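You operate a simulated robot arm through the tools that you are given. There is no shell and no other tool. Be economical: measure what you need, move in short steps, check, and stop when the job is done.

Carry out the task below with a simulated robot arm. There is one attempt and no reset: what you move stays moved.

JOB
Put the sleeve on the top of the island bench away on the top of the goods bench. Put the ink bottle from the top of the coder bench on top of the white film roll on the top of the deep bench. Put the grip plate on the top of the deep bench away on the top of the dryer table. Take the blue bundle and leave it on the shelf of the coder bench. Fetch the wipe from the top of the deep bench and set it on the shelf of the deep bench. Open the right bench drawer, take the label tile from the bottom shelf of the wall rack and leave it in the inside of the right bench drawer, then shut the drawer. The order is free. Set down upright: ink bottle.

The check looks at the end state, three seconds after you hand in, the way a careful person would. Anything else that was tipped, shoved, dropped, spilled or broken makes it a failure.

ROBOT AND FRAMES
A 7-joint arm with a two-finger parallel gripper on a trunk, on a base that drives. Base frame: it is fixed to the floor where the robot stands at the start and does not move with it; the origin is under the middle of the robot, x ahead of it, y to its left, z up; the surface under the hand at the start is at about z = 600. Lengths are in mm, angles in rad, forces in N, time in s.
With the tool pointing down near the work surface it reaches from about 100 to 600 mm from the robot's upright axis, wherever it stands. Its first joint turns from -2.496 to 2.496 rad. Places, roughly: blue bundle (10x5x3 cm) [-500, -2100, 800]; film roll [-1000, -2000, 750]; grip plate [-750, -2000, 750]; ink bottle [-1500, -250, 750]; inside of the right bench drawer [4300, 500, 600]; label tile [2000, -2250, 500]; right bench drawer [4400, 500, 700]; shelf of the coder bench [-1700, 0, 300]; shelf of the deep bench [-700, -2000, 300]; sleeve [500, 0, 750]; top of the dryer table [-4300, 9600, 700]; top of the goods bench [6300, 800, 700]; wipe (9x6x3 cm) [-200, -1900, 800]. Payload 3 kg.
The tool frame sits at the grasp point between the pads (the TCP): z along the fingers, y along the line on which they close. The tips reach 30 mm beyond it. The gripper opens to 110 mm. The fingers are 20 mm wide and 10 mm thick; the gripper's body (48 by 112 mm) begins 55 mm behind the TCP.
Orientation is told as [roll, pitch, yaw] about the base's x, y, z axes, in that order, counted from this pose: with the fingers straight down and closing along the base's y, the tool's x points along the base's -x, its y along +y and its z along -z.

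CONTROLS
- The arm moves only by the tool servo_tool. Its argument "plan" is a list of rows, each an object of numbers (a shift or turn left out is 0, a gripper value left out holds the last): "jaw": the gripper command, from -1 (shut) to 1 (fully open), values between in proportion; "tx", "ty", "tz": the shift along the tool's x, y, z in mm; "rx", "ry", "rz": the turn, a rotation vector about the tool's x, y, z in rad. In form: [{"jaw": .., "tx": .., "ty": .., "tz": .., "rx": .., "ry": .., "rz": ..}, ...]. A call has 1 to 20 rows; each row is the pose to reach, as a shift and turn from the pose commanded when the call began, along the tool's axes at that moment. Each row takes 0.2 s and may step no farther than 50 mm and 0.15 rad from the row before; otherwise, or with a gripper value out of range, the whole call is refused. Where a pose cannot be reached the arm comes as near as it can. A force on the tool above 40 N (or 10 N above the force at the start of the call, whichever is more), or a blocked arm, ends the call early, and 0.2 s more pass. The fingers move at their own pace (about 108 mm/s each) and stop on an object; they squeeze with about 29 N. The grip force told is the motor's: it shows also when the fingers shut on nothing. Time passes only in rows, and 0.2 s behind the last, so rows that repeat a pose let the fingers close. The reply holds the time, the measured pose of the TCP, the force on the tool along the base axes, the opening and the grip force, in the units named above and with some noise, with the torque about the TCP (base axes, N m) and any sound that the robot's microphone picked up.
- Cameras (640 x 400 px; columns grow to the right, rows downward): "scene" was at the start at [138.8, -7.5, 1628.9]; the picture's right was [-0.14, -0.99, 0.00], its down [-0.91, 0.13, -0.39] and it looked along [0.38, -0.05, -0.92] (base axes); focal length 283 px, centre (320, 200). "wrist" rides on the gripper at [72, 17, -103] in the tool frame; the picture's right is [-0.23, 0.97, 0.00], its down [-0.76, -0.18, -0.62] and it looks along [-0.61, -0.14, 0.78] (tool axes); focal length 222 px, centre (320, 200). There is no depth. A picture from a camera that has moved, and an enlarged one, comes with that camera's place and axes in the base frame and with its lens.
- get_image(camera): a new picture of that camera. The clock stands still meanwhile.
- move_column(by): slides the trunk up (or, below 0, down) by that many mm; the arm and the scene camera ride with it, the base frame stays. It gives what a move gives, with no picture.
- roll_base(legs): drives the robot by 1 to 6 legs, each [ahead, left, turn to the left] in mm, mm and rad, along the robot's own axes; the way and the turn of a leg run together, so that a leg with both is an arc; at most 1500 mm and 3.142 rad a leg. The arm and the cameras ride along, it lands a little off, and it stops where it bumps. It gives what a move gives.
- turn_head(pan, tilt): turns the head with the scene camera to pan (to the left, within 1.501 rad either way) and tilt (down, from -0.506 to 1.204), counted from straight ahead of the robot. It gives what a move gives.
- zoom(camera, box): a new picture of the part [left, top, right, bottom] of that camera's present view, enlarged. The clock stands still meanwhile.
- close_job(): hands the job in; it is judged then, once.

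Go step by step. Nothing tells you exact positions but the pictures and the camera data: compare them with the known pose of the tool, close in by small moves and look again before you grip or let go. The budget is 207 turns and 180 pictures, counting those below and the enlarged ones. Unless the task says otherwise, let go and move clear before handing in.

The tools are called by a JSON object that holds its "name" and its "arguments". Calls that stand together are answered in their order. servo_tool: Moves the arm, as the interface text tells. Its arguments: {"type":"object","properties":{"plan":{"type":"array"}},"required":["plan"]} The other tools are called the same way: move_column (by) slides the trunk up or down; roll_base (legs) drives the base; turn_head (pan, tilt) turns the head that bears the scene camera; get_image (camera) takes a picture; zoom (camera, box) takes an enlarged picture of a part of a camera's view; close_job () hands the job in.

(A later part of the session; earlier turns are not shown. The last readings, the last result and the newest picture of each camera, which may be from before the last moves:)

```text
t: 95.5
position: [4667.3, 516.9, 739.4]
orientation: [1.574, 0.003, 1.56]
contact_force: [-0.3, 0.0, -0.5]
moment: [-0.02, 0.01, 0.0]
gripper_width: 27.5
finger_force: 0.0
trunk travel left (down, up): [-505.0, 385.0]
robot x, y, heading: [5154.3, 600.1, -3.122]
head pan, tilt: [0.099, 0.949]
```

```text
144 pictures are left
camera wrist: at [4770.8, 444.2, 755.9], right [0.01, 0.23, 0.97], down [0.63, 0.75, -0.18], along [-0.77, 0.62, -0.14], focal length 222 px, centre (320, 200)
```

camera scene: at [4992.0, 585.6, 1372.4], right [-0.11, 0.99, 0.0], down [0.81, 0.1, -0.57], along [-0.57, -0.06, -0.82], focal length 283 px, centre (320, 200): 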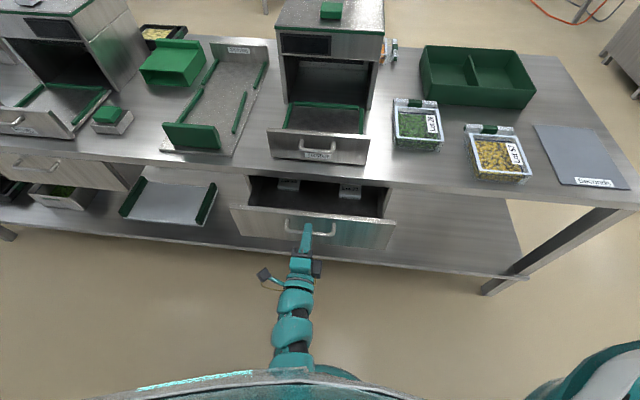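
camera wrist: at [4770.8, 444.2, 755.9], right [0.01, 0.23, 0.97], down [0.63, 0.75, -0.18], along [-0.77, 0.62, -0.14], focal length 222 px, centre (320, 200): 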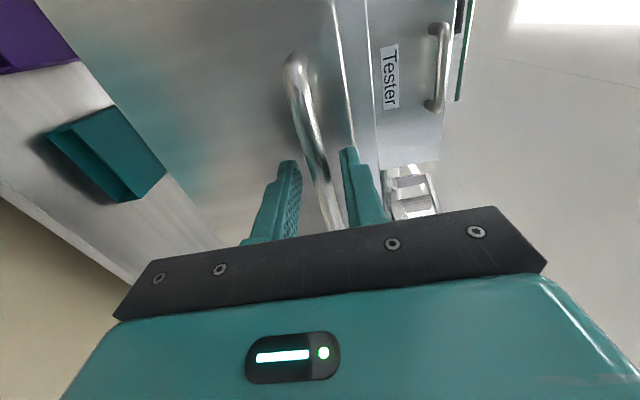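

{"name": "servo_tool", "arguments": {"plan": [{"jaw": -1}, {"jaw": -1}, {"jaw": -1}]}}

{"name": "servo_tool", "arguments": {"plan": [{"tz": -5}, {"tz": -10}, {"tz": -15}, {"tz": -20}, {"tz": -25}, {"tz": -30}]}}

```text
t: 96.3
position: [4667.8, 517.9, 740.4]
orientation: [1.577, 0.002, 1.555]
contact_force: [-1.5, 0.1, 17.8]
moment: [0.17, 0.21, -0.86]
gripper_width: 11.8
finger_force: 45.0
trunk travel left (down, up): [-505.0, 385.0]
robot x, y, heading: [5155.2, 598.6, -3.127]
head pan, tilt: [0.099, 0.949]
```

```text
t: 96.9
position: [4667.2, 517.1, 740.0]
orientation: [1.575, 0.02, 1.553]
contact_force: [1.0, -1.2, -62.6]
moment: [0.86, -0.87, -0.62]
gripper_width: 11.9
finger_force: 44.5
trunk travel left (down, up): [-505.0, 385.0]
robot x, y, heading: [5155.3, 596.2, -3.129]
head pan, tilt: [0.099, 0.949]
stopped in row 2: the force on the tool passed its limit at 49 N (the readings are from after the stop); the commanded pose is now the measured one
```

Pulling with the arm this close in produces odd vertical force, so I'll re-seat the grip and pull by backing the base instead.

{"name": "servo_tool", "arguments": {"plan": [{"jaw": -0.6}, {"jaw": -0.6}, {"jaw": -1}, {"jaw": -1}, {"jaw": -1}]}}

{"name": "roll_base", "arguments": {"legs": [[-40, 0, 0]]}}

```text
t: 98.1
position: [4667.1, 519.1, 743.0]
orientation: [1.577, 0.016, 1.547]
contact_force: [-1.8, 2.1, -57.8]
moment: [0.55, -0.76, 0.11]
gripper_width: 16.8
finger_force: 28.8
trunk travel left (down, up): [-505.0, 385.0]
robot x, y, heading: [5154.6, 596.1, -3.131]
head pan, tilt: [0.099, 0.949]
```

```text
t: 98.9
position: [4709.3, 520.5, 743.3]
orientation: [1.576, 0.017, 1.549]
contact_force: [-1.4, -10.0, -58.4]
moment: [0.44, -0.74, 0.42]
gripper_width: 17.9
finger_force: 29.1
trunk travel left (down, up): [-505.0, 385.0]
robot x, y, heading: [5198.0, 597.6, -3.123]
head pan, tilt: [0.099, 0.949]
```

{"name": "get_image", "arguments": {"camera": "wrist"}}

{"name": "get_image", "arguments": {"camera": "scene"}}

```text
143 pictures are left
camera wrist: at [4811.4, 445.8, 760.5], right [0.01, 0.24, 0.97], down [0.64, 0.74, -0.19], along [-0.77, 0.62, -0.15], focal length 222 px, centre (320, 200)
```

wrist: 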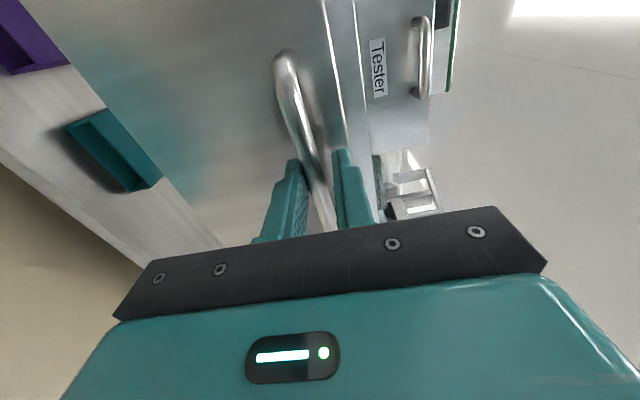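

```text
142 pictures are left
camera scene: at [5032.7, 589.0, 1371.8], right [-0.12, 0.99, 0.0], down [0.81, 0.09, -0.57], along [-0.57, -0.07, -0.82], focal length 283 px, centre (320, 200)
```

scene: 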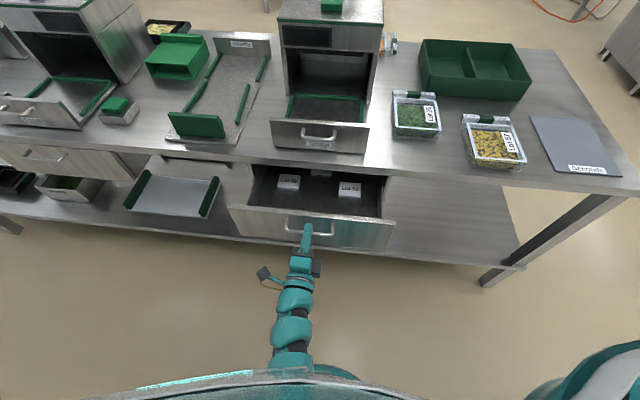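

Backing the base works: the drawer is further out. I'll ease the hand down a little and pull another 120 mm.

{"name": "servo_tool", "arguments": {"plan": [{"ty": -3}, {"ty": -6}, {"ty": -6}]}}

{"name": "roll_base", "arguments": {"legs": [[-120, 0, 0]]}}

{"name": "get_image", "arguments": {"camera": "scene"}}

```text
t: 99.7
position: [4709.2, 519.0, 740.5]
orientation: [1.578, 0.018, 1.547]
contact_force: [-0.8, 4.6, -30.1]
moment: [0.83, -0.51, -0.56]
gripper_width: 11.9
finger_force: 45.1
trunk travel left (down, up): [-505.0, 385.0]
robot x, y, heading: [5197.9, 596.8, -3.126]
head pan, tilt: [0.099, 0.949]
```

```text
t: 101.0
position: [4832.1, 519.4, 738.5]
orientation: [1.58, 0.018, 1.553]
contact_force: [1.7, -23.1, 12.6]
moment: [0.92, 0.17, 0.81]
gripper_width: 11.7
finger_force: 45.1
trunk travel left (down, up): [-505.0, 385.0]
robot x, y, heading: [5319.3, 600.1, -3.125]
head pan, tilt: [0.099, 0.949]
```

```text
141 pictures are left
camera scene: at [5157.0, 590.7, 1372.4], right [-0.12, 0.99, 0.0], down [0.81, 0.09, -0.58], along [-0.57, -0.07, -0.82], focal length 283 px, centre (320, 200)
```

scene: 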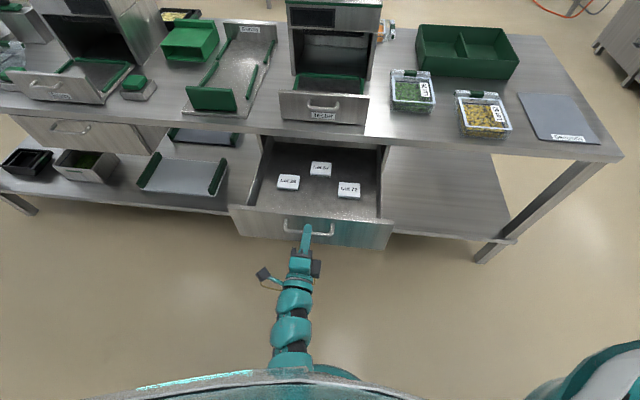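

The drawer is out about 270 mm with free room inside beside three existing tiles. I'll release the handle and back away.

{"name": "servo_tool", "arguments": {"plan": [{"jaw": 0.0}, {"jaw": 0.0}, {"jaw": 0.0, "tz": -15}, {"jaw": 0.0, "tz": -15}]}}

{"name": "roll_base", "arguments": {"legs": [[-80, 0, 0]]}}

{"name": "get_image", "arguments": {"camera": "scene"}}

{"name": "turn_head", "arguments": {"pan": 0.9, "tilt": 0.4}}

{"name": "get_image", "arguments": {"camera": "scene"}}

```text
t: 102.0
position: [4834.7, 521.1, 747.3]
orientation: [1.596, 0.027, 1.526]
contact_force: [-0.3, -0.3, 0.2]
moment: [0.0, 0.01, -0.03]
gripper_width: 55.1
finger_force: 0.0
trunk travel left (down, up): [-505.0, 385.0]
robot x, y, heading: [5314.9, 600.8, -3.127]
head pan, tilt: [0.099, 0.949]
```

```text
t: 103.0
position: [4915.3, 522.1, 747.2]
orientation: [1.598, 0.027, 1.532]
contact_force: [-0.1, -0.6, 0.3]
moment: [0.01, -0.01, -0.04]
gripper_width: 55.0
finger_force: 0.0
trunk travel left (down, up): [-505.0, 385.0]
robot x, y, heading: [5397.8, 604.2, -3.124]
head pan, tilt: [0.099, 0.949]
```

```text
140 pictures are left
camera scene: at [5233.1, 588.3, 1371.4], right [-0.12, 0.99, 0.0], down [0.81, 0.1, -0.57], along [-0.57, -0.06, -0.82], focal length 283 px, centre (320, 200)
```

scene: 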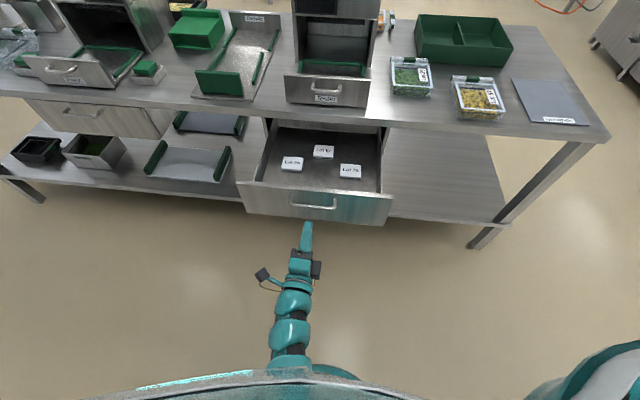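

```text
t: 104.2
position: [4914.9, 523.8, 750.0]
orientation: [1.602, 0.033, 1.529]
contact_force: [0.3, 0.1, 0.1]
moment: [0.01, 0.03, 0.0]
gripper_width: 55.0
finger_force: 0.0
trunk travel left (down, up): [-505.0, 385.0]
robot x, y, heading: [5397.1, 601.8, -3.125]
head pan, tilt: [0.901, 0.4]
```

```text
139 pictures are left
camera scene: at [5250.2, 526.0, 1418.9], right [-0.79, 0.61, -0.01], down [0.25, 0.31, -0.92], along [-0.56, -0.73, -0.4], focal length 283 px, centre (320, 200)
```

scene: 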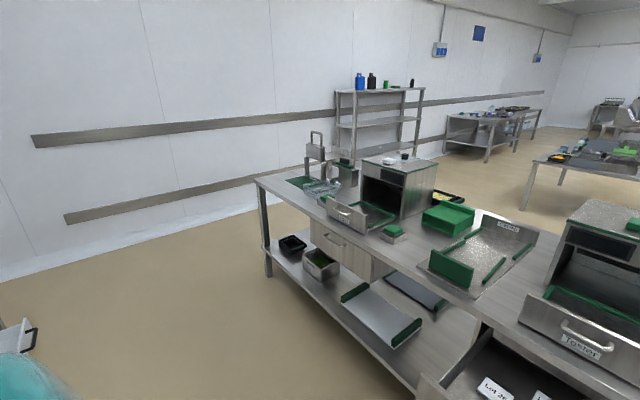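

The drawer stays open. Now I'll drive around the bench's far end to the wall rack.

{"name": "roll_base", "arguments": {"legs": [[0, 600, 0], [150, 1000, 0], [0, 700, -0.015], [1500, 0, 0], [1400, -400, 0], [400, 0, 0]]}}

{"name": "roll_base", "arguments": {"legs": [[0, 0, 1.57]]}}

{"name": "turn_head", "arguments": {"pan": 0.0, "tilt": 0.6}}

{"name": "get_image", "arguments": {"camera": "scene"}}

```text
t: 131.9
position: [1489.4, -1450.1, 750.0]
orientation: [1.598, 0.033, 1.542]
contact_force: [0.4, 0.2, -0.4]
moment: [-0.01, 0.04, 0.01]
gripper_width: 55.1
finger_force: 0.0
trunk travel left (down, up): [-505.0, 385.0]
robot x, y, heading: [1973.9, -1370.1, -3.112]
head pan, tilt: [0.901, 0.4]
```

```text
t: 136.1
position: [2052.1, -1851.1, 750.1]
orientation: [1.601, 0.036, 3.104]
contact_force: [-0.3, 0.4, -0.4]
moment: [0.02, 0.0, 0.01]
gripper_width: 55.1
finger_force: 0.1
trunk travel left (down, up): [-505.0, 385.0]
robot x, y, heading: [1971.7, -1366.8, -1.554]
head pan, tilt: [0.901, 0.4]
```

```text
t: 137.3
position: [2052.6, -1850.8, 750.1]
orientation: [1.603, 0.036, 3.102]
contact_force: [0.1, 0.0, 0.1]
moment: [0.0, 0.0, 0.0]
gripper_width: 54.9
finger_force: 0.0
trunk travel left (down, up): [-505.0, 385.0]
robot x, y, heading: [1974.2, -1367.5, -1.546]
head pan, tilt: [0.0, 0.6]
```

```text
138 pictures are left
camera scene: at [1977.4, -1546.1, 1400.3], right [-1.0, -0.02, 0.0], down [-0.01, 0.57, -0.82], along [0.02, -0.82, -0.57], focal length 283 px, centre (320, 200)
```

scene: 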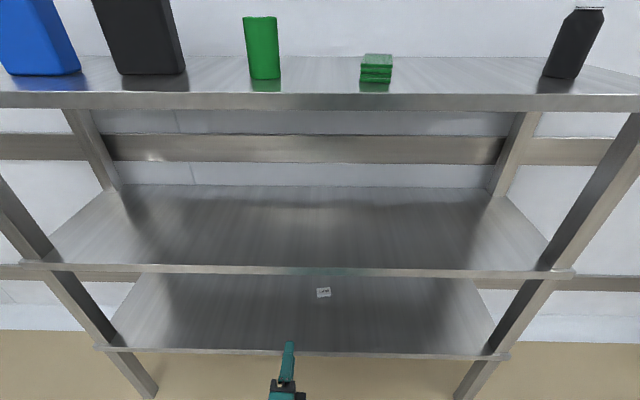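

The tile sits on the bottom shelf at about (1984, -2240), z≈475. I'll roll the wrist so the fingers close sideways with the camera on top.

{"name": "servo_tool", "arguments": {"plan": [{"jaw": 0.5, "rz": 0.145}, {"rz": 0.29}, {"rz": 0.435}, {"rz": 0.58}, {"rz": 0.725}, {"rz": 0.87}, {"rz": 1.015}, {"rz": 1.16}, {"rz": 1.305}, {"rz": 1.45}, {"rz": 1.571}, {"rz": 1.571}]}}

```text
t: 139.9
position: [2052.6, -1844.2, 754.6]
orientation: [-2.382, 1.516, -0.851]
contact_force: [0.2, 0.5, -0.6]
moment: [-0.02, -0.02, -0.04]
gripper_width: 82.2
finger_force: 0.1
trunk travel left (down, up): [-505.0, 385.0]
robot x, y, heading: [1973.3, -1364.5, -1.549]
head pan, tilt: [0.0, 0.6]
```

{"name": "servo_tool", "arguments": {"plan": [{"ry": -0.14}, {"ry": -0.28}, {"ry": -0.42}, {"ry": -0.56}, {"ry": -0.66}, {"ry": -0.66}]}}

{"name": "move_column", "arguments": {"by": -180}}

{"name": "get_image", "arguments": {"camera": "wrist"}}

{"name": "get_image", "arguments": {"camera": "scene"}}

```text
t: 141.3
position: [2053.9, -1844.4, 754.6]
orientation: [-0.062, 0.946, 1.485]
contact_force: [0.4, 0.6, -0.2]
moment: [-0.03, 0.03, 0.01]
gripper_width: 82.6
finger_force: 0.0
trunk travel left (down, up): [-505.0, 385.0]
robot x, y, heading: [1973.0, -1365.5, -1.549]
head pan, tilt: [0.0, 0.6]
```

```text
t: 143.3
position: [2052.1, -1844.2, 575.5]
orientation: [-0.062, 0.948, 1.482]
contact_force: [0.2, 0.1, -0.2]
moment: [-0.01, 0.01, 0.02]
gripper_width: 82.3
finger_force: 0.1
trunk travel left (down, up): [-325.0, 565.0]
robot x, y, heading: [1976.1, -1365.6, -1.556]
head pan, tilt: [0.0, 0.6]
```

```text
137 pictures are left
camera wrist: at [2033.7, -1801.4, 693.5], right [-0.96, 0.17, -0.22], down [0.22, 0.94, -0.25], along [0.16, -0.29, -0.94], focal length 222 px, centre (320, 200)
```

wrist: 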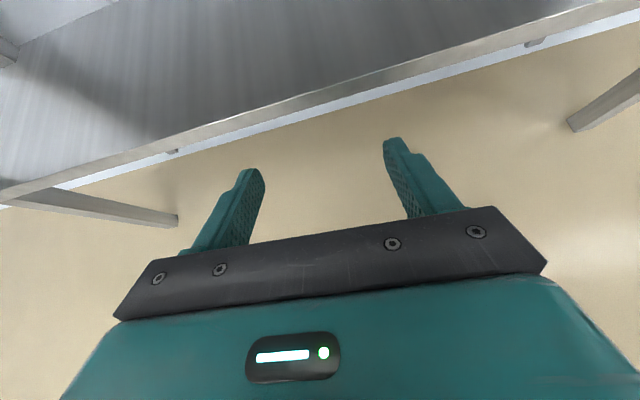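

```text
136 pictures are left
camera scene: at [1977.8, -1534.3, 1222.0], right [-1.0, -0.02, 0.0], down [-0.01, 0.56, -0.83], along [0.02, -0.82, -0.56], focal length 283 px, centre (320, 200)
```

scene: 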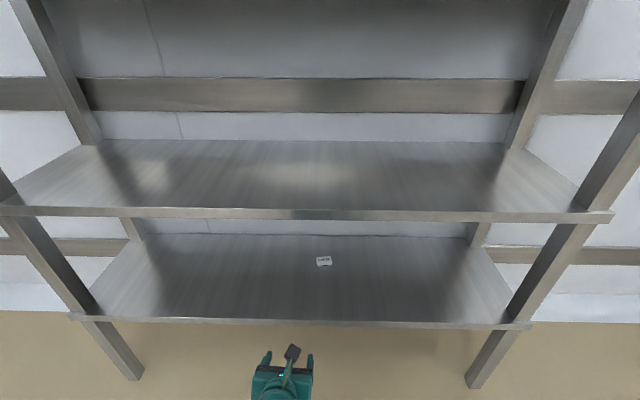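

The tile refines to (1985, -2257), shelf at z≈450. I'll zoom on it and roll in with the hand above the shelf.

{"name": "zoom", "arguments": {"camera": "scene", "box": [290, 240, 354, 280]}}

{"name": "roll_base", "arguments": {"legs": [[270, -72, 0]]}}

{"name": "get_image", "arguments": {"camera": "wrist"}}

```text
10.00 times, centred on (322, 260) of scene
camera zoom: at [1977.8, -1534.3, 1222.0], right [-1.0, -0.02, 0.0], down [-0.01, 0.56, -0.83], along [0.02, -0.82, -0.56], focal length 2830 px, centre (300, -400)
```

zoom: 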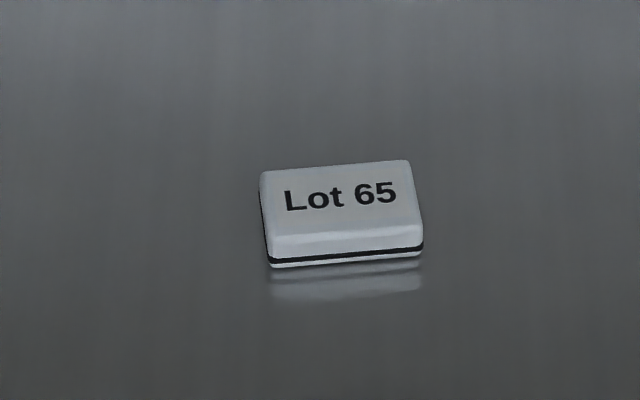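

```text
t: 145.2
position: [1981.8, -2117.9, 575.0]
orientation: [-0.06, 0.95, 1.477]
contact_force: [0.6, 0.2, -0.3]
moment: [0.01, -0.01, 0.0]
gripper_width: 82.4
finger_force: 0.1
trunk travel left (down, up): [-325.0, 565.0]
robot x, y, heading: [1903.6, -1637.5, -1.556]
head pan, tilt: [0.0, 0.6]
```

```text
134 pictures are left
camera wrist: at [1962.8, -2073.8, 693.5], right [-0.96, 0.17, -0.22], down [0.23, 0.94, -0.25], along [0.16, -0.29, -0.94], focal length 222 px, centre (320, 200)
```

wrist: 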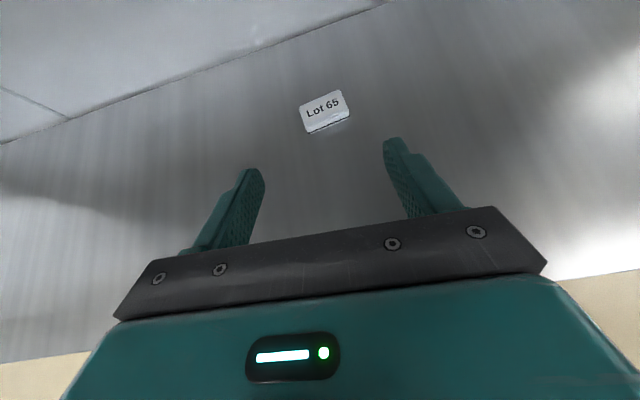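

The tile measures about 57×35×20 mm, rotated about 0.16 rad from my hand. I'll rotate to match and approach part way along the finger axis.

{"name": "servo_tool", "arguments": {"plan": [{"tz": 30, "ty": 2, "rx": 0.065, "rz": -0.047}, {"tz": 65, "ty": 5, "rx": 0.13, "ry": -0.006, "rz": -0.093}, {"tz": 100, "ty": 7, "rx": 0.13, "ry": -0.006, "rz": -0.093}, {"tz": 100, "ty": 7, "rx": 0.13, "ry": -0.006, "rz": -0.093}]}}

{"name": "get_image", "arguments": {"camera": "wrist"}}

```text
t: 146.2
position: [1974.0, -2198.6, 515.4]
orientation: [-0.061, 0.949, 1.639]
contact_force: [-0.8, 0.6, -0.3]
moment: [-0.03, 0.01, -0.03]
gripper_width: 82.4
finger_force: 0.1
trunk travel left (down, up): [-325.0, 565.0]
robot x, y, heading: [1902.5, -1636.7, -1.554]
head pan, tilt: [0.0, 0.6]
```

```text
133 pictures are left
camera wrist: at [1948.2, -2157.8, 633.2], right [-0.98, 0.02, -0.22], down [0.08, 0.97, -0.25], along [0.21, -0.26, -0.94], focal length 222 px, centre (320, 200)
```

wrist: 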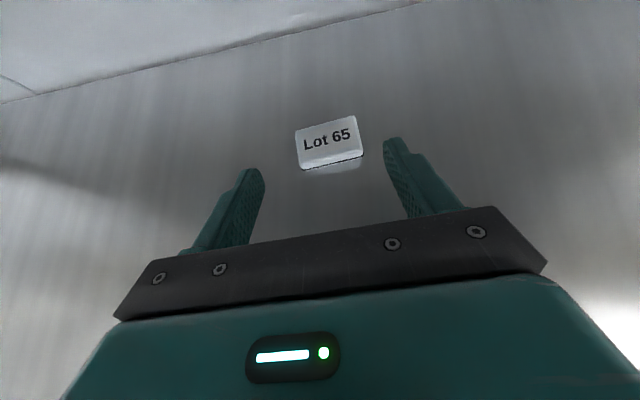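

Aligned. I'll move in around the tile and close.

{"name": "servo_tool", "arguments": {"plan": [{"tz": 25, "tx": -2, "ty": 3}, {"tz": 40, "tx": -3, "ty": 6}, {"tz": 50, "tx": -4, "ty": 6}, {"tz": 56, "tx": -4, "ty": 6}, {"tz": 56, "tx": -4, "ty": 6}]}}

{"name": "get_image", "arguments": {"camera": "wrist"}}

```text
t: 147.4
position: [1973.9, -2241.1, 481.9]
orientation: [-0.06, 0.947, 1.638]
contact_force: [-0.3, 0.3, 0.7]
moment: [0.02, 0.02, 0.01]
gripper_width: 82.3
finger_force: 0.2
trunk travel left (down, up): [-325.0, 565.0]
robot x, y, heading: [1905.0, -1636.0, -1.555]
head pan, tilt: [0.0, 0.6]
```

```text
132 pictures are left
camera wrist: at [1948.4, -2201.5, 599.1], right [-0.98, 0.02, -0.22], down [0.08, 0.97, -0.25], along [0.21, -0.26, -0.94], focal length 222 px, centre (320, 200)
```

wrist: 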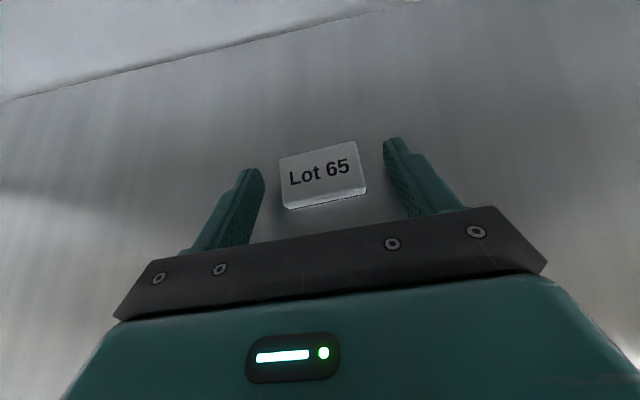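

{"name": "servo_tool", "arguments": {"plan": [{"tz": 2.3, "tx": -3.2}, {"tz": 2.3, "tx": -3.2, "jaw": -1}, {"tz": 2.3, "tx": -3.2, "jaw": -1}, {"tz": 2.3, "tx": -3.2, "jaw": -1}, {"tz": -10, "tx": 13, "jaw": -1}, {"tz": -30, "tx": 33}, {"tz": -30, "tx": 33}]}}

{"name": "get_image", "arguments": {"camera": "wrist"}}

```text
t: 149.0
position: [1970.6, -2235.4, 525.8]
orientation: [-0.059, 0.949, 1.637]
contact_force: [0.2, 0.6, 0.0]
moment: [-0.03, 0.0, 0.01]
gripper_width: 55.2
finger_force: 29.2
trunk travel left (down, up): [-325.0, 565.0]
robot x, y, heading: [1906.1, -1640.0, -1.555]
head pan, tilt: [0.0, 0.6]
```

```text
131 pictures are left
camera wrist: at [1945.7, -2195.3, 644.0], right [-0.98, 0.02, -0.22], down [0.08, 0.97, -0.25], along [0.21, -0.26, -0.94], focal length 222 px, centre (320, 200)
```

wrist: 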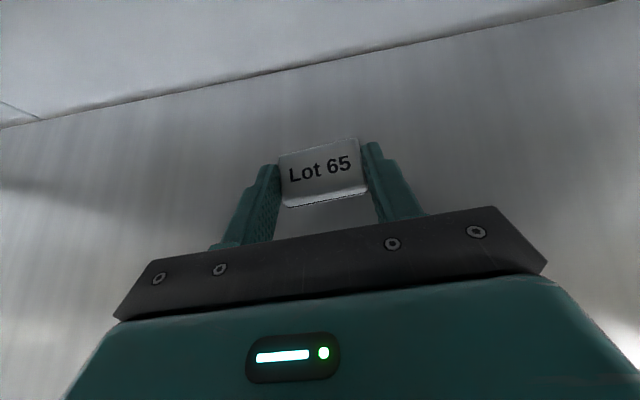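

The tile is held. For the deep drawer I need a steeper grip, so I'll set it down near the shelf's front edge and regrasp it with the hand more vertical.

{"name": "roll_base", "arguments": {"legs": [[-175, 0, 0]]}}

{"name": "get_image", "arguments": {"camera": "wrist"}}

```text
t: 150.5
position: [1969.0, -2061.3, 526.0]
orientation: [-0.061, 0.949, 1.637]
contact_force: [0.2, -0.9, 0.0]
moment: [0.0, 0.02, 0.0]
gripper_width: 54.9
finger_force: 29.3
trunk travel left (down, up): [-325.0, 565.0]
robot x, y, heading: [1905.0, -1464.1, -1.557]
head pan, tilt: [0.0, 0.6]
```

```text
130 pictures are left
camera wrist: at [1942.9, -2021.0, 643.8], right [-0.98, 0.02, -0.22], down [0.08, 0.97, -0.25], along [0.21, -0.26, -0.94], focal length 222 px, centre (320, 200)
```

wrist: 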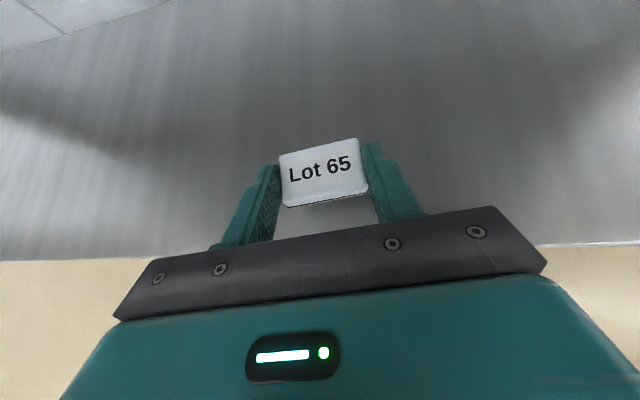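

{"name": "servo_tool", "arguments": {"plan": [{"tx": -16, "ty": 0.7, "tz": 11.6}, {"tx": -32, "ty": 1.4, "tz": 23}, {"tx": -36.5, "ty": 1.6, "tz": 26}, {"tx": -38, "ty": 1.6, "tz": 27}, {"tx": -39.5, "ty": 1.6, "tz": 28}, {"tx": -41, "ty": 1.6, "tz": 29}]}}

```text
t: 151.9
position: [1968.7, -2060.8, 478.0]
orientation: [-0.06, 0.952, 1.634]
contact_force: [-0.1, 1.9, 9.2]
moment: [-0.14, 0.24, -0.05]
gripper_width: 54.7
finger_force: 28.9
trunk travel left (down, up): [-325.0, 565.0]
robot x, y, heading: [1903.1, -1464.6, -1.559]
head pan, tilt: [0.0, 0.6]
```

Touched down. I'll open, back off and steepen the hand.

{"name": "servo_tool", "arguments": {"plan": [{"jaw": 0.4}, {"jaw": 0.4}, {"tz": -30}, {"tz": -70}, {"tz": -70, "ry": -0.14}, {"tz": -70, "ry": -0.28}, {"tz": -70, "ry": -0.42}, {"tz": -70, "ry": -0.56}, {"tz": -70, "ry": -0.6}, {"tz": -70, "ry": -0.6}]}}

{"name": "get_image", "arguments": {"camera": "wrist"}}

```text
t: 154.1
position: [1960.6, -2004.3, 515.3]
orientation: [-0.037, 0.349, 1.674]
contact_force: [-0.2, 0.1, 0.4]
moment: [0.03, -0.01, 0.0]
gripper_width: 76.9
finger_force: 0.0
trunk travel left (down, up): [-325.0, 565.0]
robot x, y, heading: [1905.5, -1464.8, -1.556]
head pan, tilt: [0.0, 0.6]
```

```text
129 pictures are left
camera wrist: at [1943.4, -2038.5, 636.9], right [-0.99, 0.1, -0.11], down [0.06, 0.94, 0.33], along [0.14, 0.32, -0.94], focal length 222 px, centre (320, 200)
```

wrist: 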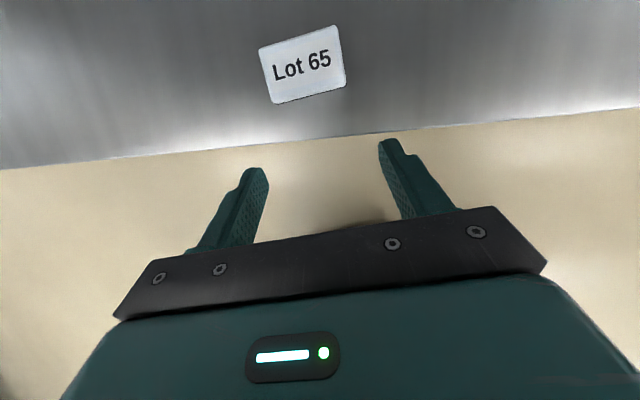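

{"name": "servo_tool", "arguments": {"plan": [{"tx": 32, "ty": -1, "tz": 12}, {"tx": 64, "ty": -1, "tz": 23}, {"tx": 64, "ty": -1, "tz": 23}, {"tx": 61, "ty": -1, "tz": 33}]}}

{"name": "get_image", "arguments": {"camera": "wrist"}}

```text
t: 155.1
position: [1969.7, -2071.1, 504.7]
orientation: [-0.038, 0.349, 1.674]
contact_force: [0.5, 0.3, 0.9]
moment: [-0.03, -0.02, -0.02]
gripper_width: 77.1
finger_force: 0.1
trunk travel left (down, up): [-325.0, 565.0]
robot x, y, heading: [1903.8, -1464.6, -1.56]
head pan, tilt: [0.0, 0.6]
```

```text
128 pictures are left
camera wrist: at [1953.6, -2106.2, 626.0], right [-0.99, 0.1, -0.11], down [0.06, 0.94, 0.33], along [0.14, 0.32, -0.94], focal length 222 px, centre (320, 200)
```

wrist: 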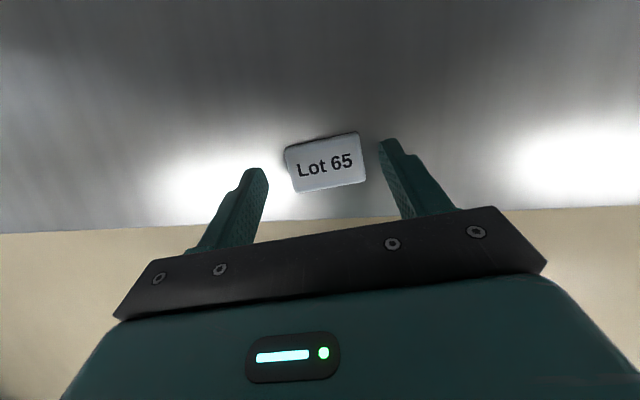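

{"name": "servo_tool", "arguments": {"plan": [{"tx": -4, "tz": 10}, {"tx": -6.5, "tz": 18}, {"tx": -6.5, "tz": 18, "jaw": -1}, {"tx": -6.5, "tz": 18, "jaw": -1}, {"tx": -6.5, "tz": 18, "jaw": -1}, {"tx": 8, "tz": -20}, {"tx": 15, "tz": -45}, {"tx": 15, "tz": -45}]}}

{"name": "get_image", "arguments": {"camera": "wrist"}}

```text
t: 156.9
position: [1968.9, -2071.2, 553.7]
orientation: [-0.037, 0.349, 1.673]
contact_force: [-0.3, -0.3, -0.4]
moment: [-0.02, 0.0, -0.02]
gripper_width: 54.8
finger_force: 29.0
trunk travel left (down, up): [-325.0, 565.0]
robot x, y, heading: [1900.0, -1465.2, -1.557]
head pan, tilt: [0.0, 0.6]
```

```text
127 pictures are left
camera wrist: at [1951.4, -2105.5, 674.9], right [-0.99, 0.1, -0.11], down [0.06, 0.94, 0.33], along [0.14, 0.32, -0.94], focal length 222 px, centre (320, 200)
```

wrist: 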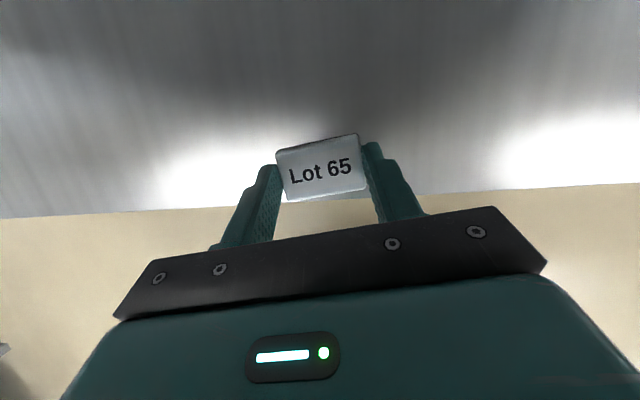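

The tile is held securely and flat. I'll back out, raise the trunk, turn and drive back to the drawer.

{"name": "roll_base", "arguments": {"legs": [[-250, 0, 0]]}}

{"name": "move_column", "arguments": {"by": 430}}

{"name": "roll_base", "arguments": {"legs": [[0, 0, -1.585], [-400, 85, 0], [-1400, 400, 0], [-1500, 0, 0], [-100, -700, 0], [-80, -700, 0]]}}

{"name": "turn_head", "arguments": {"pan": -0.8, "tilt": 0.7}}

{"name": "get_image", "arguments": {"camera": "scene"}}

```text
t: 158.7
position: [1965.5, -1820.0, 554.1]
orientation: [-0.036, 0.349, 1.672]
contact_force: [-0.3, -0.2, -0.1]
moment: [0.03, 0.0, 0.0]
gripper_width: 55.0
finger_force: 28.9
trunk travel left (down, up): [-325.0, 565.0]
robot x, y, heading: [1895.1, -1212.2, -1.555]
head pan, tilt: [0.0, 0.6]
```

```text
refused: 430 is not a number from -400 to 400
```

```text
t: 186.0
position: [4888.4, -456.9, 552.9]
orientation: [-0.037, 0.349, 0.018]
contact_force: [0.2, -0.4, -0.9]
moment: [-0.01, -0.03, -0.01]
gripper_width: 54.7
finger_force: 29.4
trunk travel left (down, up): [-325.0, 565.0]
robot x, y, heading: [5499.4, -438.9, 3.077]
head pan, tilt: [0.0, 0.6]
```

```text
t: 187.1
position: [4888.2, -455.5, 553.8]
orientation: [-0.037, 0.348, 0.016]
contact_force: [0.6, -0.1, -1.0]
moment: [0.0, 0.0, -0.02]
gripper_width: 54.8
finger_force: 28.9
trunk travel left (down, up): [-325.0, 565.0]
robot x, y, heading: [5495.3, -438.9, 3.072]
head pan, tilt: [-0.799, 0.7]
```

```text
126 pictures are left
camera scene: at [5365.7, -370.2, 1213.3], right [0.76, 0.65, 0.0], down [0.42, -0.49, -0.76], along [-0.49, 0.58, -0.64], focal length 283 px, centre (320, 200)
```

scene: 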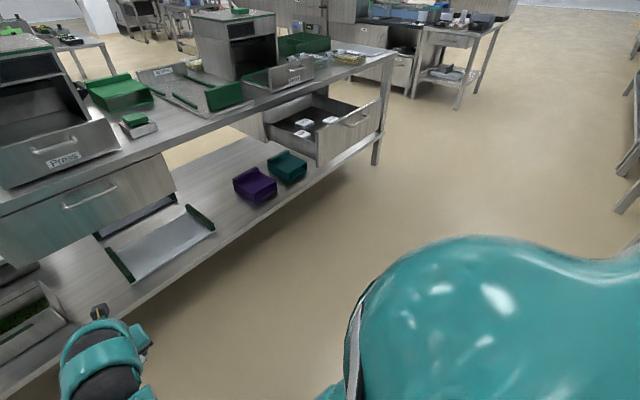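

No bumps, though the column raise was refused. I'll raise it now, straighten and strafe to the drawer.

{"name": "move_column", "arguments": {"by": 380}}

{"name": "roll_base", "arguments": {"legs": [[0, 0, 0.068], [0, -970, 0]]}}

{"name": "turn_head", "arguments": {"pan": 0.1, "tilt": 0.95}}

{"name": "get_image", "arguments": {"camera": "scene"}}

```text
t: 190.8
position: [4888.8, -455.6, 933.4]
orientation: [-0.036, 0.349, 0.017]
contact_force: [-1.1, -0.1, 0.5]
moment: [-0.01, -0.01, 0.01]
gripper_width: 54.7
finger_force: 29.1
trunk travel left (down, up): [-705.0, 185.0]
robot x, y, heading: [5499.3, -441.2, 3.071]
head pan, tilt: [-0.799, 0.7]
```

```text
t: 196.3
position: [4897.3, 478.7, 933.6]
orientation: [-0.035, 0.349, 0.077]
contact_force: [-0.1, 0.7, -0.1]
moment: [-0.07, 0.01, 0.03]
gripper_width: 54.8
finger_force: 28.9
trunk travel left (down, up): [-705.0, 185.0]
robot x, y, heading: [5506.1, 528.5, 3.132]
head pan, tilt: [-0.799, 0.7]
```

```text
t: 197.5
position: [4897.7, 478.4, 933.4]
orientation: [-0.036, 0.35, 0.077]
contact_force: [-0.2, 0.8, -0.4]
moment: [0.0, 0.04, 0.02]
gripper_width: 54.6
finger_force: 29.0
trunk travel left (down, up): [-705.0, 185.0]
robot x, y, heading: [5505.0, 525.8, 3.128]
head pan, tilt: [0.099, 0.949]
```

```text
125 pictures are left
camera scene: at [5355.1, 523.9, 1573.6], right [-0.09, 1.0, 0.0], down [0.81, 0.07, -0.58], along [-0.58, -0.05, -0.81], focal length 283 px, centre (320, 200)
```

scene: 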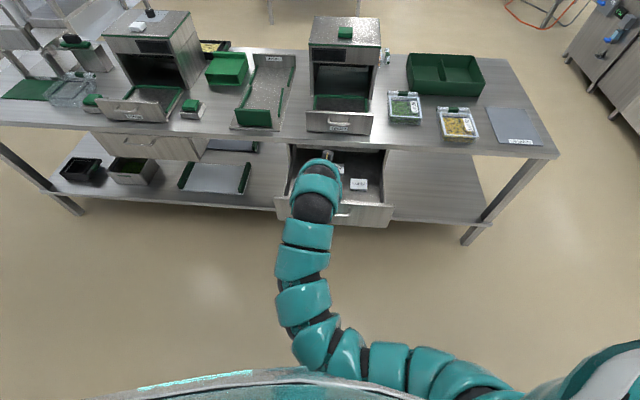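

{"name": "roll_base", "arguments": {"legs": [[235, -40, 0]]}}

{"name": "get_image", "arguments": {"camera": "wrist"}}

{"name": "get_image", "arguments": {"camera": "scene"}}

```text
t: 199.2
position: [4661.9, 522.0, 933.4]
orientation: [-0.038, 0.349, 0.078]
contact_force: [-0.7, 0.1, -0.7]
moment: [-0.03, -0.02, -0.01]
gripper_width: 54.3
finger_force: 29.5
trunk travel left (down, up): [-705.0, 185.0]
robot x, y, heading: [5269.7, 570.9, 3.127]
head pan, tilt: [0.099, 0.949]
```

```text
124 pictures are left
camera wrist: at [4627.3, 539.5, 1054.0], right [0.13, 0.99, -0.11], down [0.94, -0.08, 0.33], along [0.32, -0.15, -0.94], focal length 222 px, centre (320, 200)
```

wrist: 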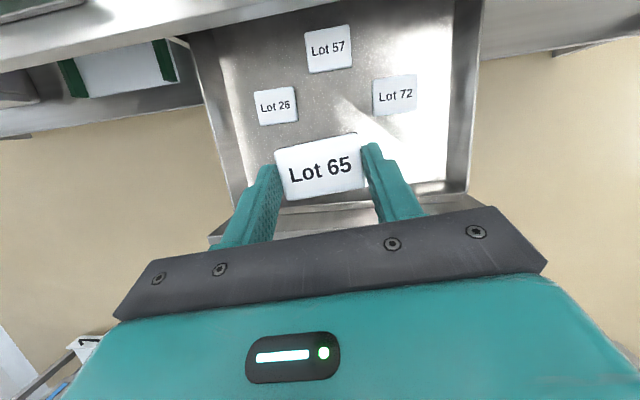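

```text
123 pictures are left
camera scene: at [5118.2, 566.2, 1573.4], right [-0.09, 1.0, 0.0], down [0.81, 0.07, -0.58], along [-0.58, -0.05, -0.81], focal length 283 px, centre (320, 200)
```

scene: 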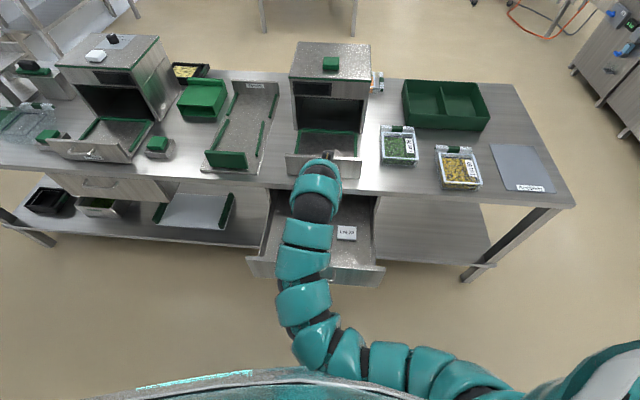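

I'll shift the hand 32 mm deeper, into the gap between the existing tiles, and lower with the trunk.

{"name": "servo_tool", "arguments": {"plan": [{"tx": 15, "ty": 1.5, "tz": 5.4}, {"tx": 30, "ty": 3, "tz": 10.8}, {"tx": 30, "ty": 3, "tz": 10.8}]}}

{"name": "move_column", "arguments": {"by": -210}}

{"name": "get_image", "arguments": {"camera": "wrist"}}

{"name": "get_image", "arguments": {"camera": "scene"}}

```text
t: 200.0
position: [4629.6, 520.1, 932.7]
orientation: [-0.038, 0.348, 0.074]
contact_force: [-0.6, -0.2, -0.5]
moment: [0.02, 0.0, 0.0]
gripper_width: 54.6
finger_force: 29.1
trunk travel left (down, up): [-705.0, 185.0]
robot x, y, heading: [5269.9, 571.3, 3.13]
head pan, tilt: [0.099, 0.949]
```

```text
t: 202.3
position: [4630.0, 519.7, 723.9]
orientation: [-0.035, 0.35, 0.075]
contact_force: [-0.6, -0.1, 0.3]
moment: [0.01, 0.01, -0.01]
gripper_width: 54.6
finger_force: 29.0
trunk travel left (down, up): [-495.0, 395.0]
robot x, y, heading: [5268.2, 569.5, 3.129]
head pan, tilt: [0.099, 0.949]
```

```text
122 pictures are left
camera wrist: at [4595.4, 538.9, 844.0], right [0.13, 0.99, -0.11], down [0.94, -0.08, 0.33], along [0.32, -0.15, -0.94], focal length 222 px, centre (320, 200)
```

wrist: 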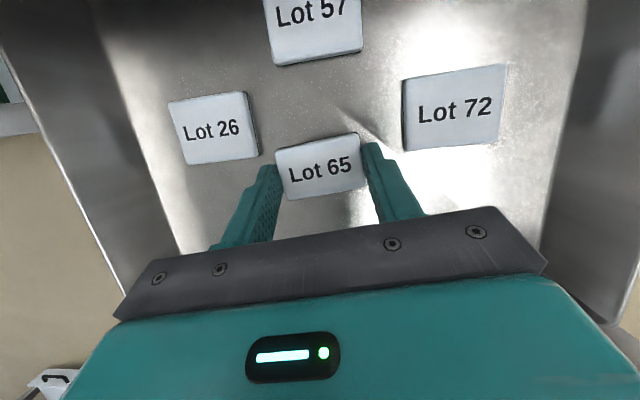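

```text
121 pictures are left
camera scene: at [5119.6, 566.0, 1363.6], right [-0.09, 1.0, 0.0], down [0.81, 0.07, -0.58], along [-0.58, -0.05, -0.81], focal length 283 px, centre (320, 200)
```

scene: 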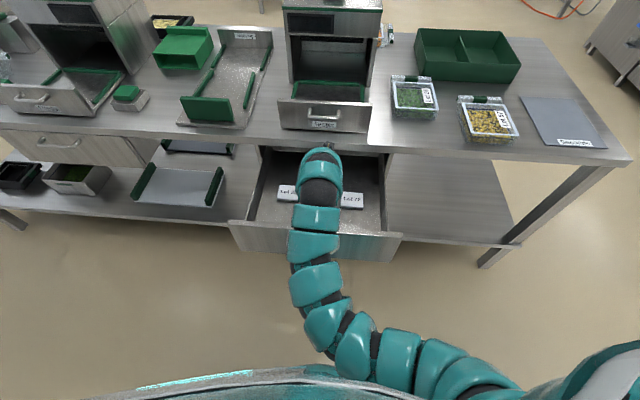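

The existing tiles' tops are at about z=650. I'll lower in small steps until contact.

{"name": "servo_tool", "arguments": {"plan": [{"tx": -8, "ty": 1, "tz": 22}, {"tx": -15, "ty": 1.5, "tz": 42}, {"tx": -17, "ty": 2, "tz": 47}, {"tx": -19, "ty": 2, "tz": 52}, {"tx": -20, "ty": 2, "tz": 55}, {"tx": -21, "ty": 2, "tz": 58}, {"tx": -22, "ty": 2, "tz": 61}, {"tx": -23.3, "ty": 2, "tz": 64}]}}

{"name": "get_image", "arguments": {"camera": "wrist"}}

```text
t: 203.7
position: [4625.7, 519.4, 667.3]
orientation: [-0.04, 0.366, 0.076]
contact_force: [-3.2, 1.0, 24.4]
moment: [0.51, 0.03, 0.12]
gripper_width: 54.9
finger_force: 29.3
trunk travel left (down, up): [-495.0, 395.0]
robot x, y, heading: [5271.2, 570.4, 3.13]
head pan, tilt: [0.099, 0.949]
stopped in row 7: the force on the tool passed its limit at 45 N (the readings are from after the stop); the commanded pose is now the measured one
```

```text
120 pictures are left
camera wrist: at [4594.4, 539.1, 789.2], right [0.13, 0.99, -0.12], down [0.95, -0.08, 0.32], along [0.3, -0.15, -0.94], focal length 222 px, centre (320, 200)
```

wrist: 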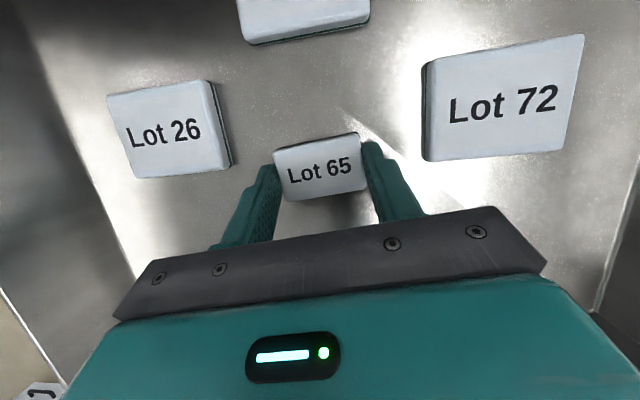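

Touched the drawer floor, so I'll release and lift out.

{"name": "servo_tool", "arguments": {"plan": [{"tx": 0.5, "tz": -1}, {"tx": 0.5, "tz": -1, "jaw": 0.35}, {"tx": 0.5, "tz": -1, "jaw": 0.35}, {"tx": 7, "tz": -20}, {"tx": 20, "tz": -55}]}}

{"name": "move_column", "arguments": {"by": 220}}

{"name": "get_image", "arguments": {"camera": "wrist"}}

```text
t: 204.9
position: [4629.7, 524.3, 720.3]
orientation: [-0.036, 0.356, 0.074]
contact_force: [0.1, -1.0, 0.0]
moment: [0.02, 0.0, 0.03]
gripper_width: 74.5
finger_force: 0.0
trunk travel left (down, up): [-495.0, 395.0]
robot x, y, heading: [5272.7, 569.9, 3.137]
head pan, tilt: [0.099, 0.949]
```

```text
t: 207.2
position: [4630.9, 520.9, 941.8]
orientation: [-0.037, 0.357, 0.073]
contact_force: [0.4, 0.0, 0.3]
moment: [-0.02, 0.0, 0.0]
gripper_width: 74.6
finger_force: 0.1
trunk travel left (down, up): [-715.0, 175.0]
robot x, y, heading: [5273.3, 570.2, 3.13]
head pan, tilt: [0.099, 0.949]
```

```text
119 pictures are left
camera wrist: at [4595.5, 540.9, 1062.8], right [0.13, 0.99, -0.11], down [0.94, -0.08, 0.32], along [0.31, -0.15, -0.94], focal length 222 px, centre (320, 200)
```

wrist: 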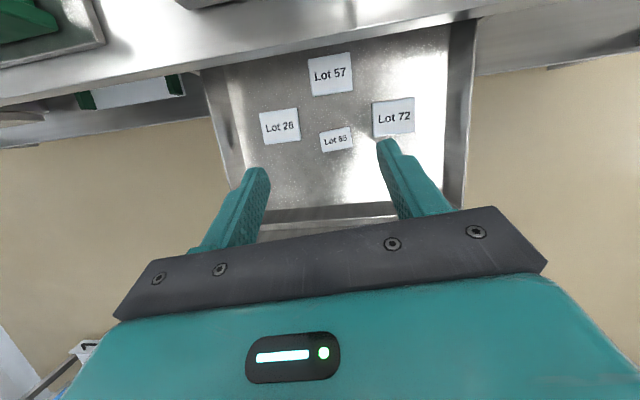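

The tile rests flat among the others. To close the drawer I'll back off, bring the hand to horizontal with the fingers shut, and push on the drawer face.

{"name": "roll_base", "arguments": {"legs": [[-330, 0, 0.01]]}}

{"name": "servo_tool", "arguments": {"plan": [{"jaw": -1, "ry": 0.14}, {"ry": 0.28}, {"ry": 0.42}, {"ry": 0.56}, {"ry": 0.7}, {"ry": 0.84}, {"ry": 0.98}, {"ry": 1.12}, {"ry": 1.21}, {"ry": 1.21}]}}

{"name": "move_column", "arguments": {"by": -245}}

{"name": "get_image", "arguments": {"camera": "wrist"}}

{"name": "get_image", "arguments": {"camera": "scene"}}

```text
t: 209.4
position: [4962.1, 512.8, 941.8]
orientation: [-0.038, 0.357, 0.088]
contact_force: [-0.2, 0.5, -0.1]
moment: [-0.03, 0.01, 0.01]
gripper_width: 74.3
finger_force: 0.0
trunk travel left (down, up): [-715.0, 175.0]
robot x, y, heading: [5601.9, 567.0, -3.146]
head pan, tilt: [0.099, 0.949]
```

```text
t: 211.6
position: [4961.3, 511.4, 941.0]
orientation: [-1.504, 1.536, -1.402]
contact_force: [1.3, 0.0, 1.5]
moment: [0.0, -0.01, 0.02]
gripper_width: 0.0
finger_force: 29.3
trunk travel left (down, up): [-715.0, 175.0]
robot x, y, heading: [5601.8, 569.4, -3.142]
head pan, tilt: [0.099, 0.949]
```

```text
t: 214.2
position: [4960.5, 511.3, 696.9]
orientation: [-1.479, 1.535, -1.375]
contact_force: [-0.3, 0.5, 0.2]
moment: [0.0, -0.01, 0.01]
gripper_width: 0.0
finger_force: 29.4
trunk travel left (down, up): [-470.0, 420.0]
robot x, y, heading: [5604.2, 572.7, -3.144]
head pan, tilt: [0.099, 0.949]
```

```text
118 pictures are left
camera wrist: at [5061.6, 542.2, 768.6], right [-0.1, 0.96, -0.26], down [0.64, -0.14, -0.75], along [-0.76, -0.24, -0.6], focal length 222 px, centre (320, 200)
```

wrist: 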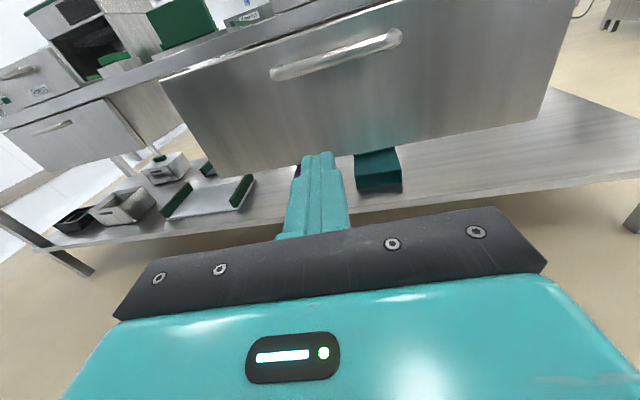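

```text
117 pictures are left
camera scene: at [5450.7, 562.3, 1338.6], right [-0.1, 0.99, 0.0], down [0.81, 0.08, -0.58], along [-0.58, -0.06, -0.81], focal length 283 px, centre (320, 200)
```

scene: 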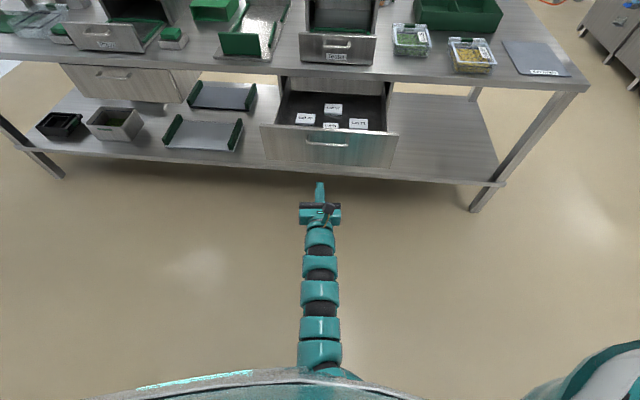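

The fingers point at the drawer face below the handle, at z≈697. I'll roll forward to push it in.

{"name": "roll_base", "arguments": {"legs": [[380, 0, 0]]}}

{"name": "get_image", "arguments": {"camera": "scene"}}

{"name": "get_image", "arguments": {"camera": "wrist"}}

```text
t: 216.6
position: [4575.3, 513.0, 696.3]
orientation: [-1.473, 1.536, -1.371]
contact_force: [0.3, -0.4, -0.4]
moment: [-0.01, 0.06, 0.01]
gripper_width: 0.0
finger_force: 28.7
trunk travel left (down, up): [-470.0, 420.0]
robot x, y, heading: [5217.9, 567.6, 3.143]
head pan, tilt: [0.099, 0.949]
```

```text
116 pictures are left
camera scene: at [5065.9, 562.3, 1338.5], right [-0.1, 1.0, 0.0], down [0.81, 0.08, -0.58], along [-0.58, -0.06, -0.81], focal length 283 px, centre (320, 200)
```

scene: 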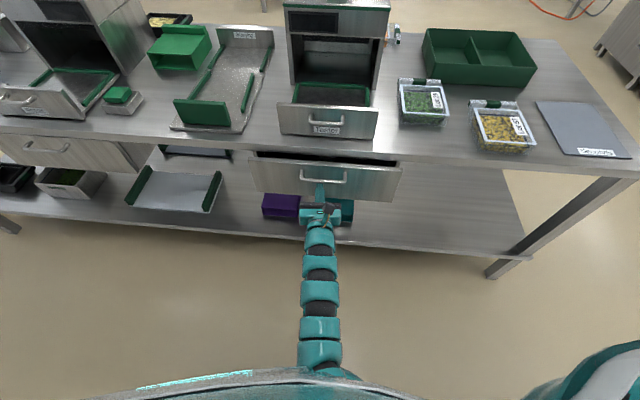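

```text
115 pictures are left
camera wrist: at [4676.9, 542.6, 768.5], right [-0.1, 0.96, -0.26], down [0.64, -0.14, -0.75], along [-0.76, -0.24, -0.6], focal length 222 px, centre (320, 200)
```

wrist: 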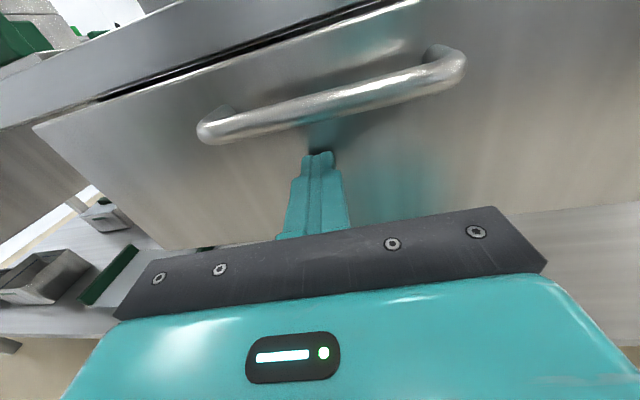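

About 45 mm remains, so I'll push the rest with the arm under force guard.

{"name": "servo_tool", "arguments": {"plan": [{"tz": 15}, {"tz": 30}, {"tz": 40}, {"tz": 46}, {"tz": 52}, {"tz": 58}, {"tz": 62}]}}

{"name": "get_image", "arguments": {"camera": "wrist"}}

{"name": "get_image", "arguments": {"camera": "scene"}}

```text
t: 217.5
position: [4538.5, 507.9, 697.2]
orientation: [-1.504, 1.536, -1.402]
contact_force: [32.2, 7.2, 7.4]
moment: [0.04, 0.3, -0.4]
gripper_width: 0.1
finger_force: 28.5
trunk travel left (down, up): [-470.0, 420.0]
robot x, y, heading: [5217.5, 570.2, 3.136]
head pan, tilt: [0.099, 0.949]
stopped in row 4: the force on the tool passed its limit at 59 N (the readings are from after the stop); the commanded pose is now the measured one
```

```text
114 pictures are left
camera wrist: at [4639.5, 538.8, 768.8], right [-0.1, 0.96, -0.26], down [0.64, -0.14, -0.75], along [-0.76, -0.24, -0.6], focal length 222 px, centre (320, 200)
```

wrist: 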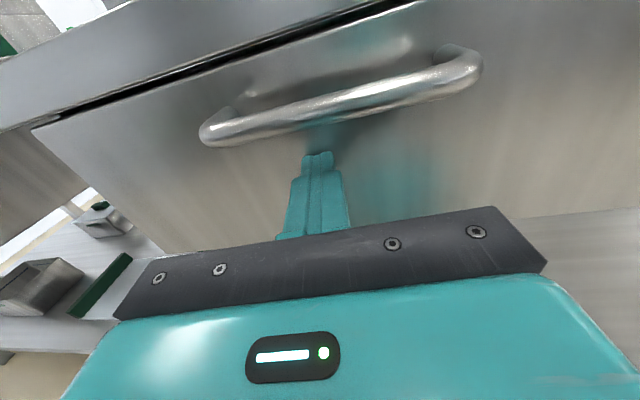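

```text
113 pictures are left
camera scene: at [5070.7, 563.3, 1339.2], right [-0.1, 1.0, 0.0], down [0.81, 0.08, -0.58], along [-0.58, -0.06, -0.81], focal length 283 px, centre (320, 200)
```

scene: 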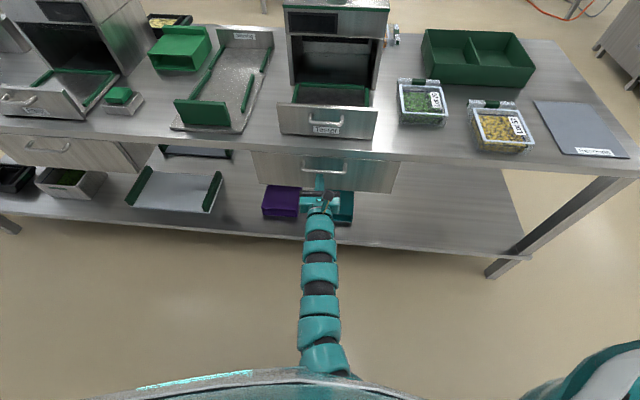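

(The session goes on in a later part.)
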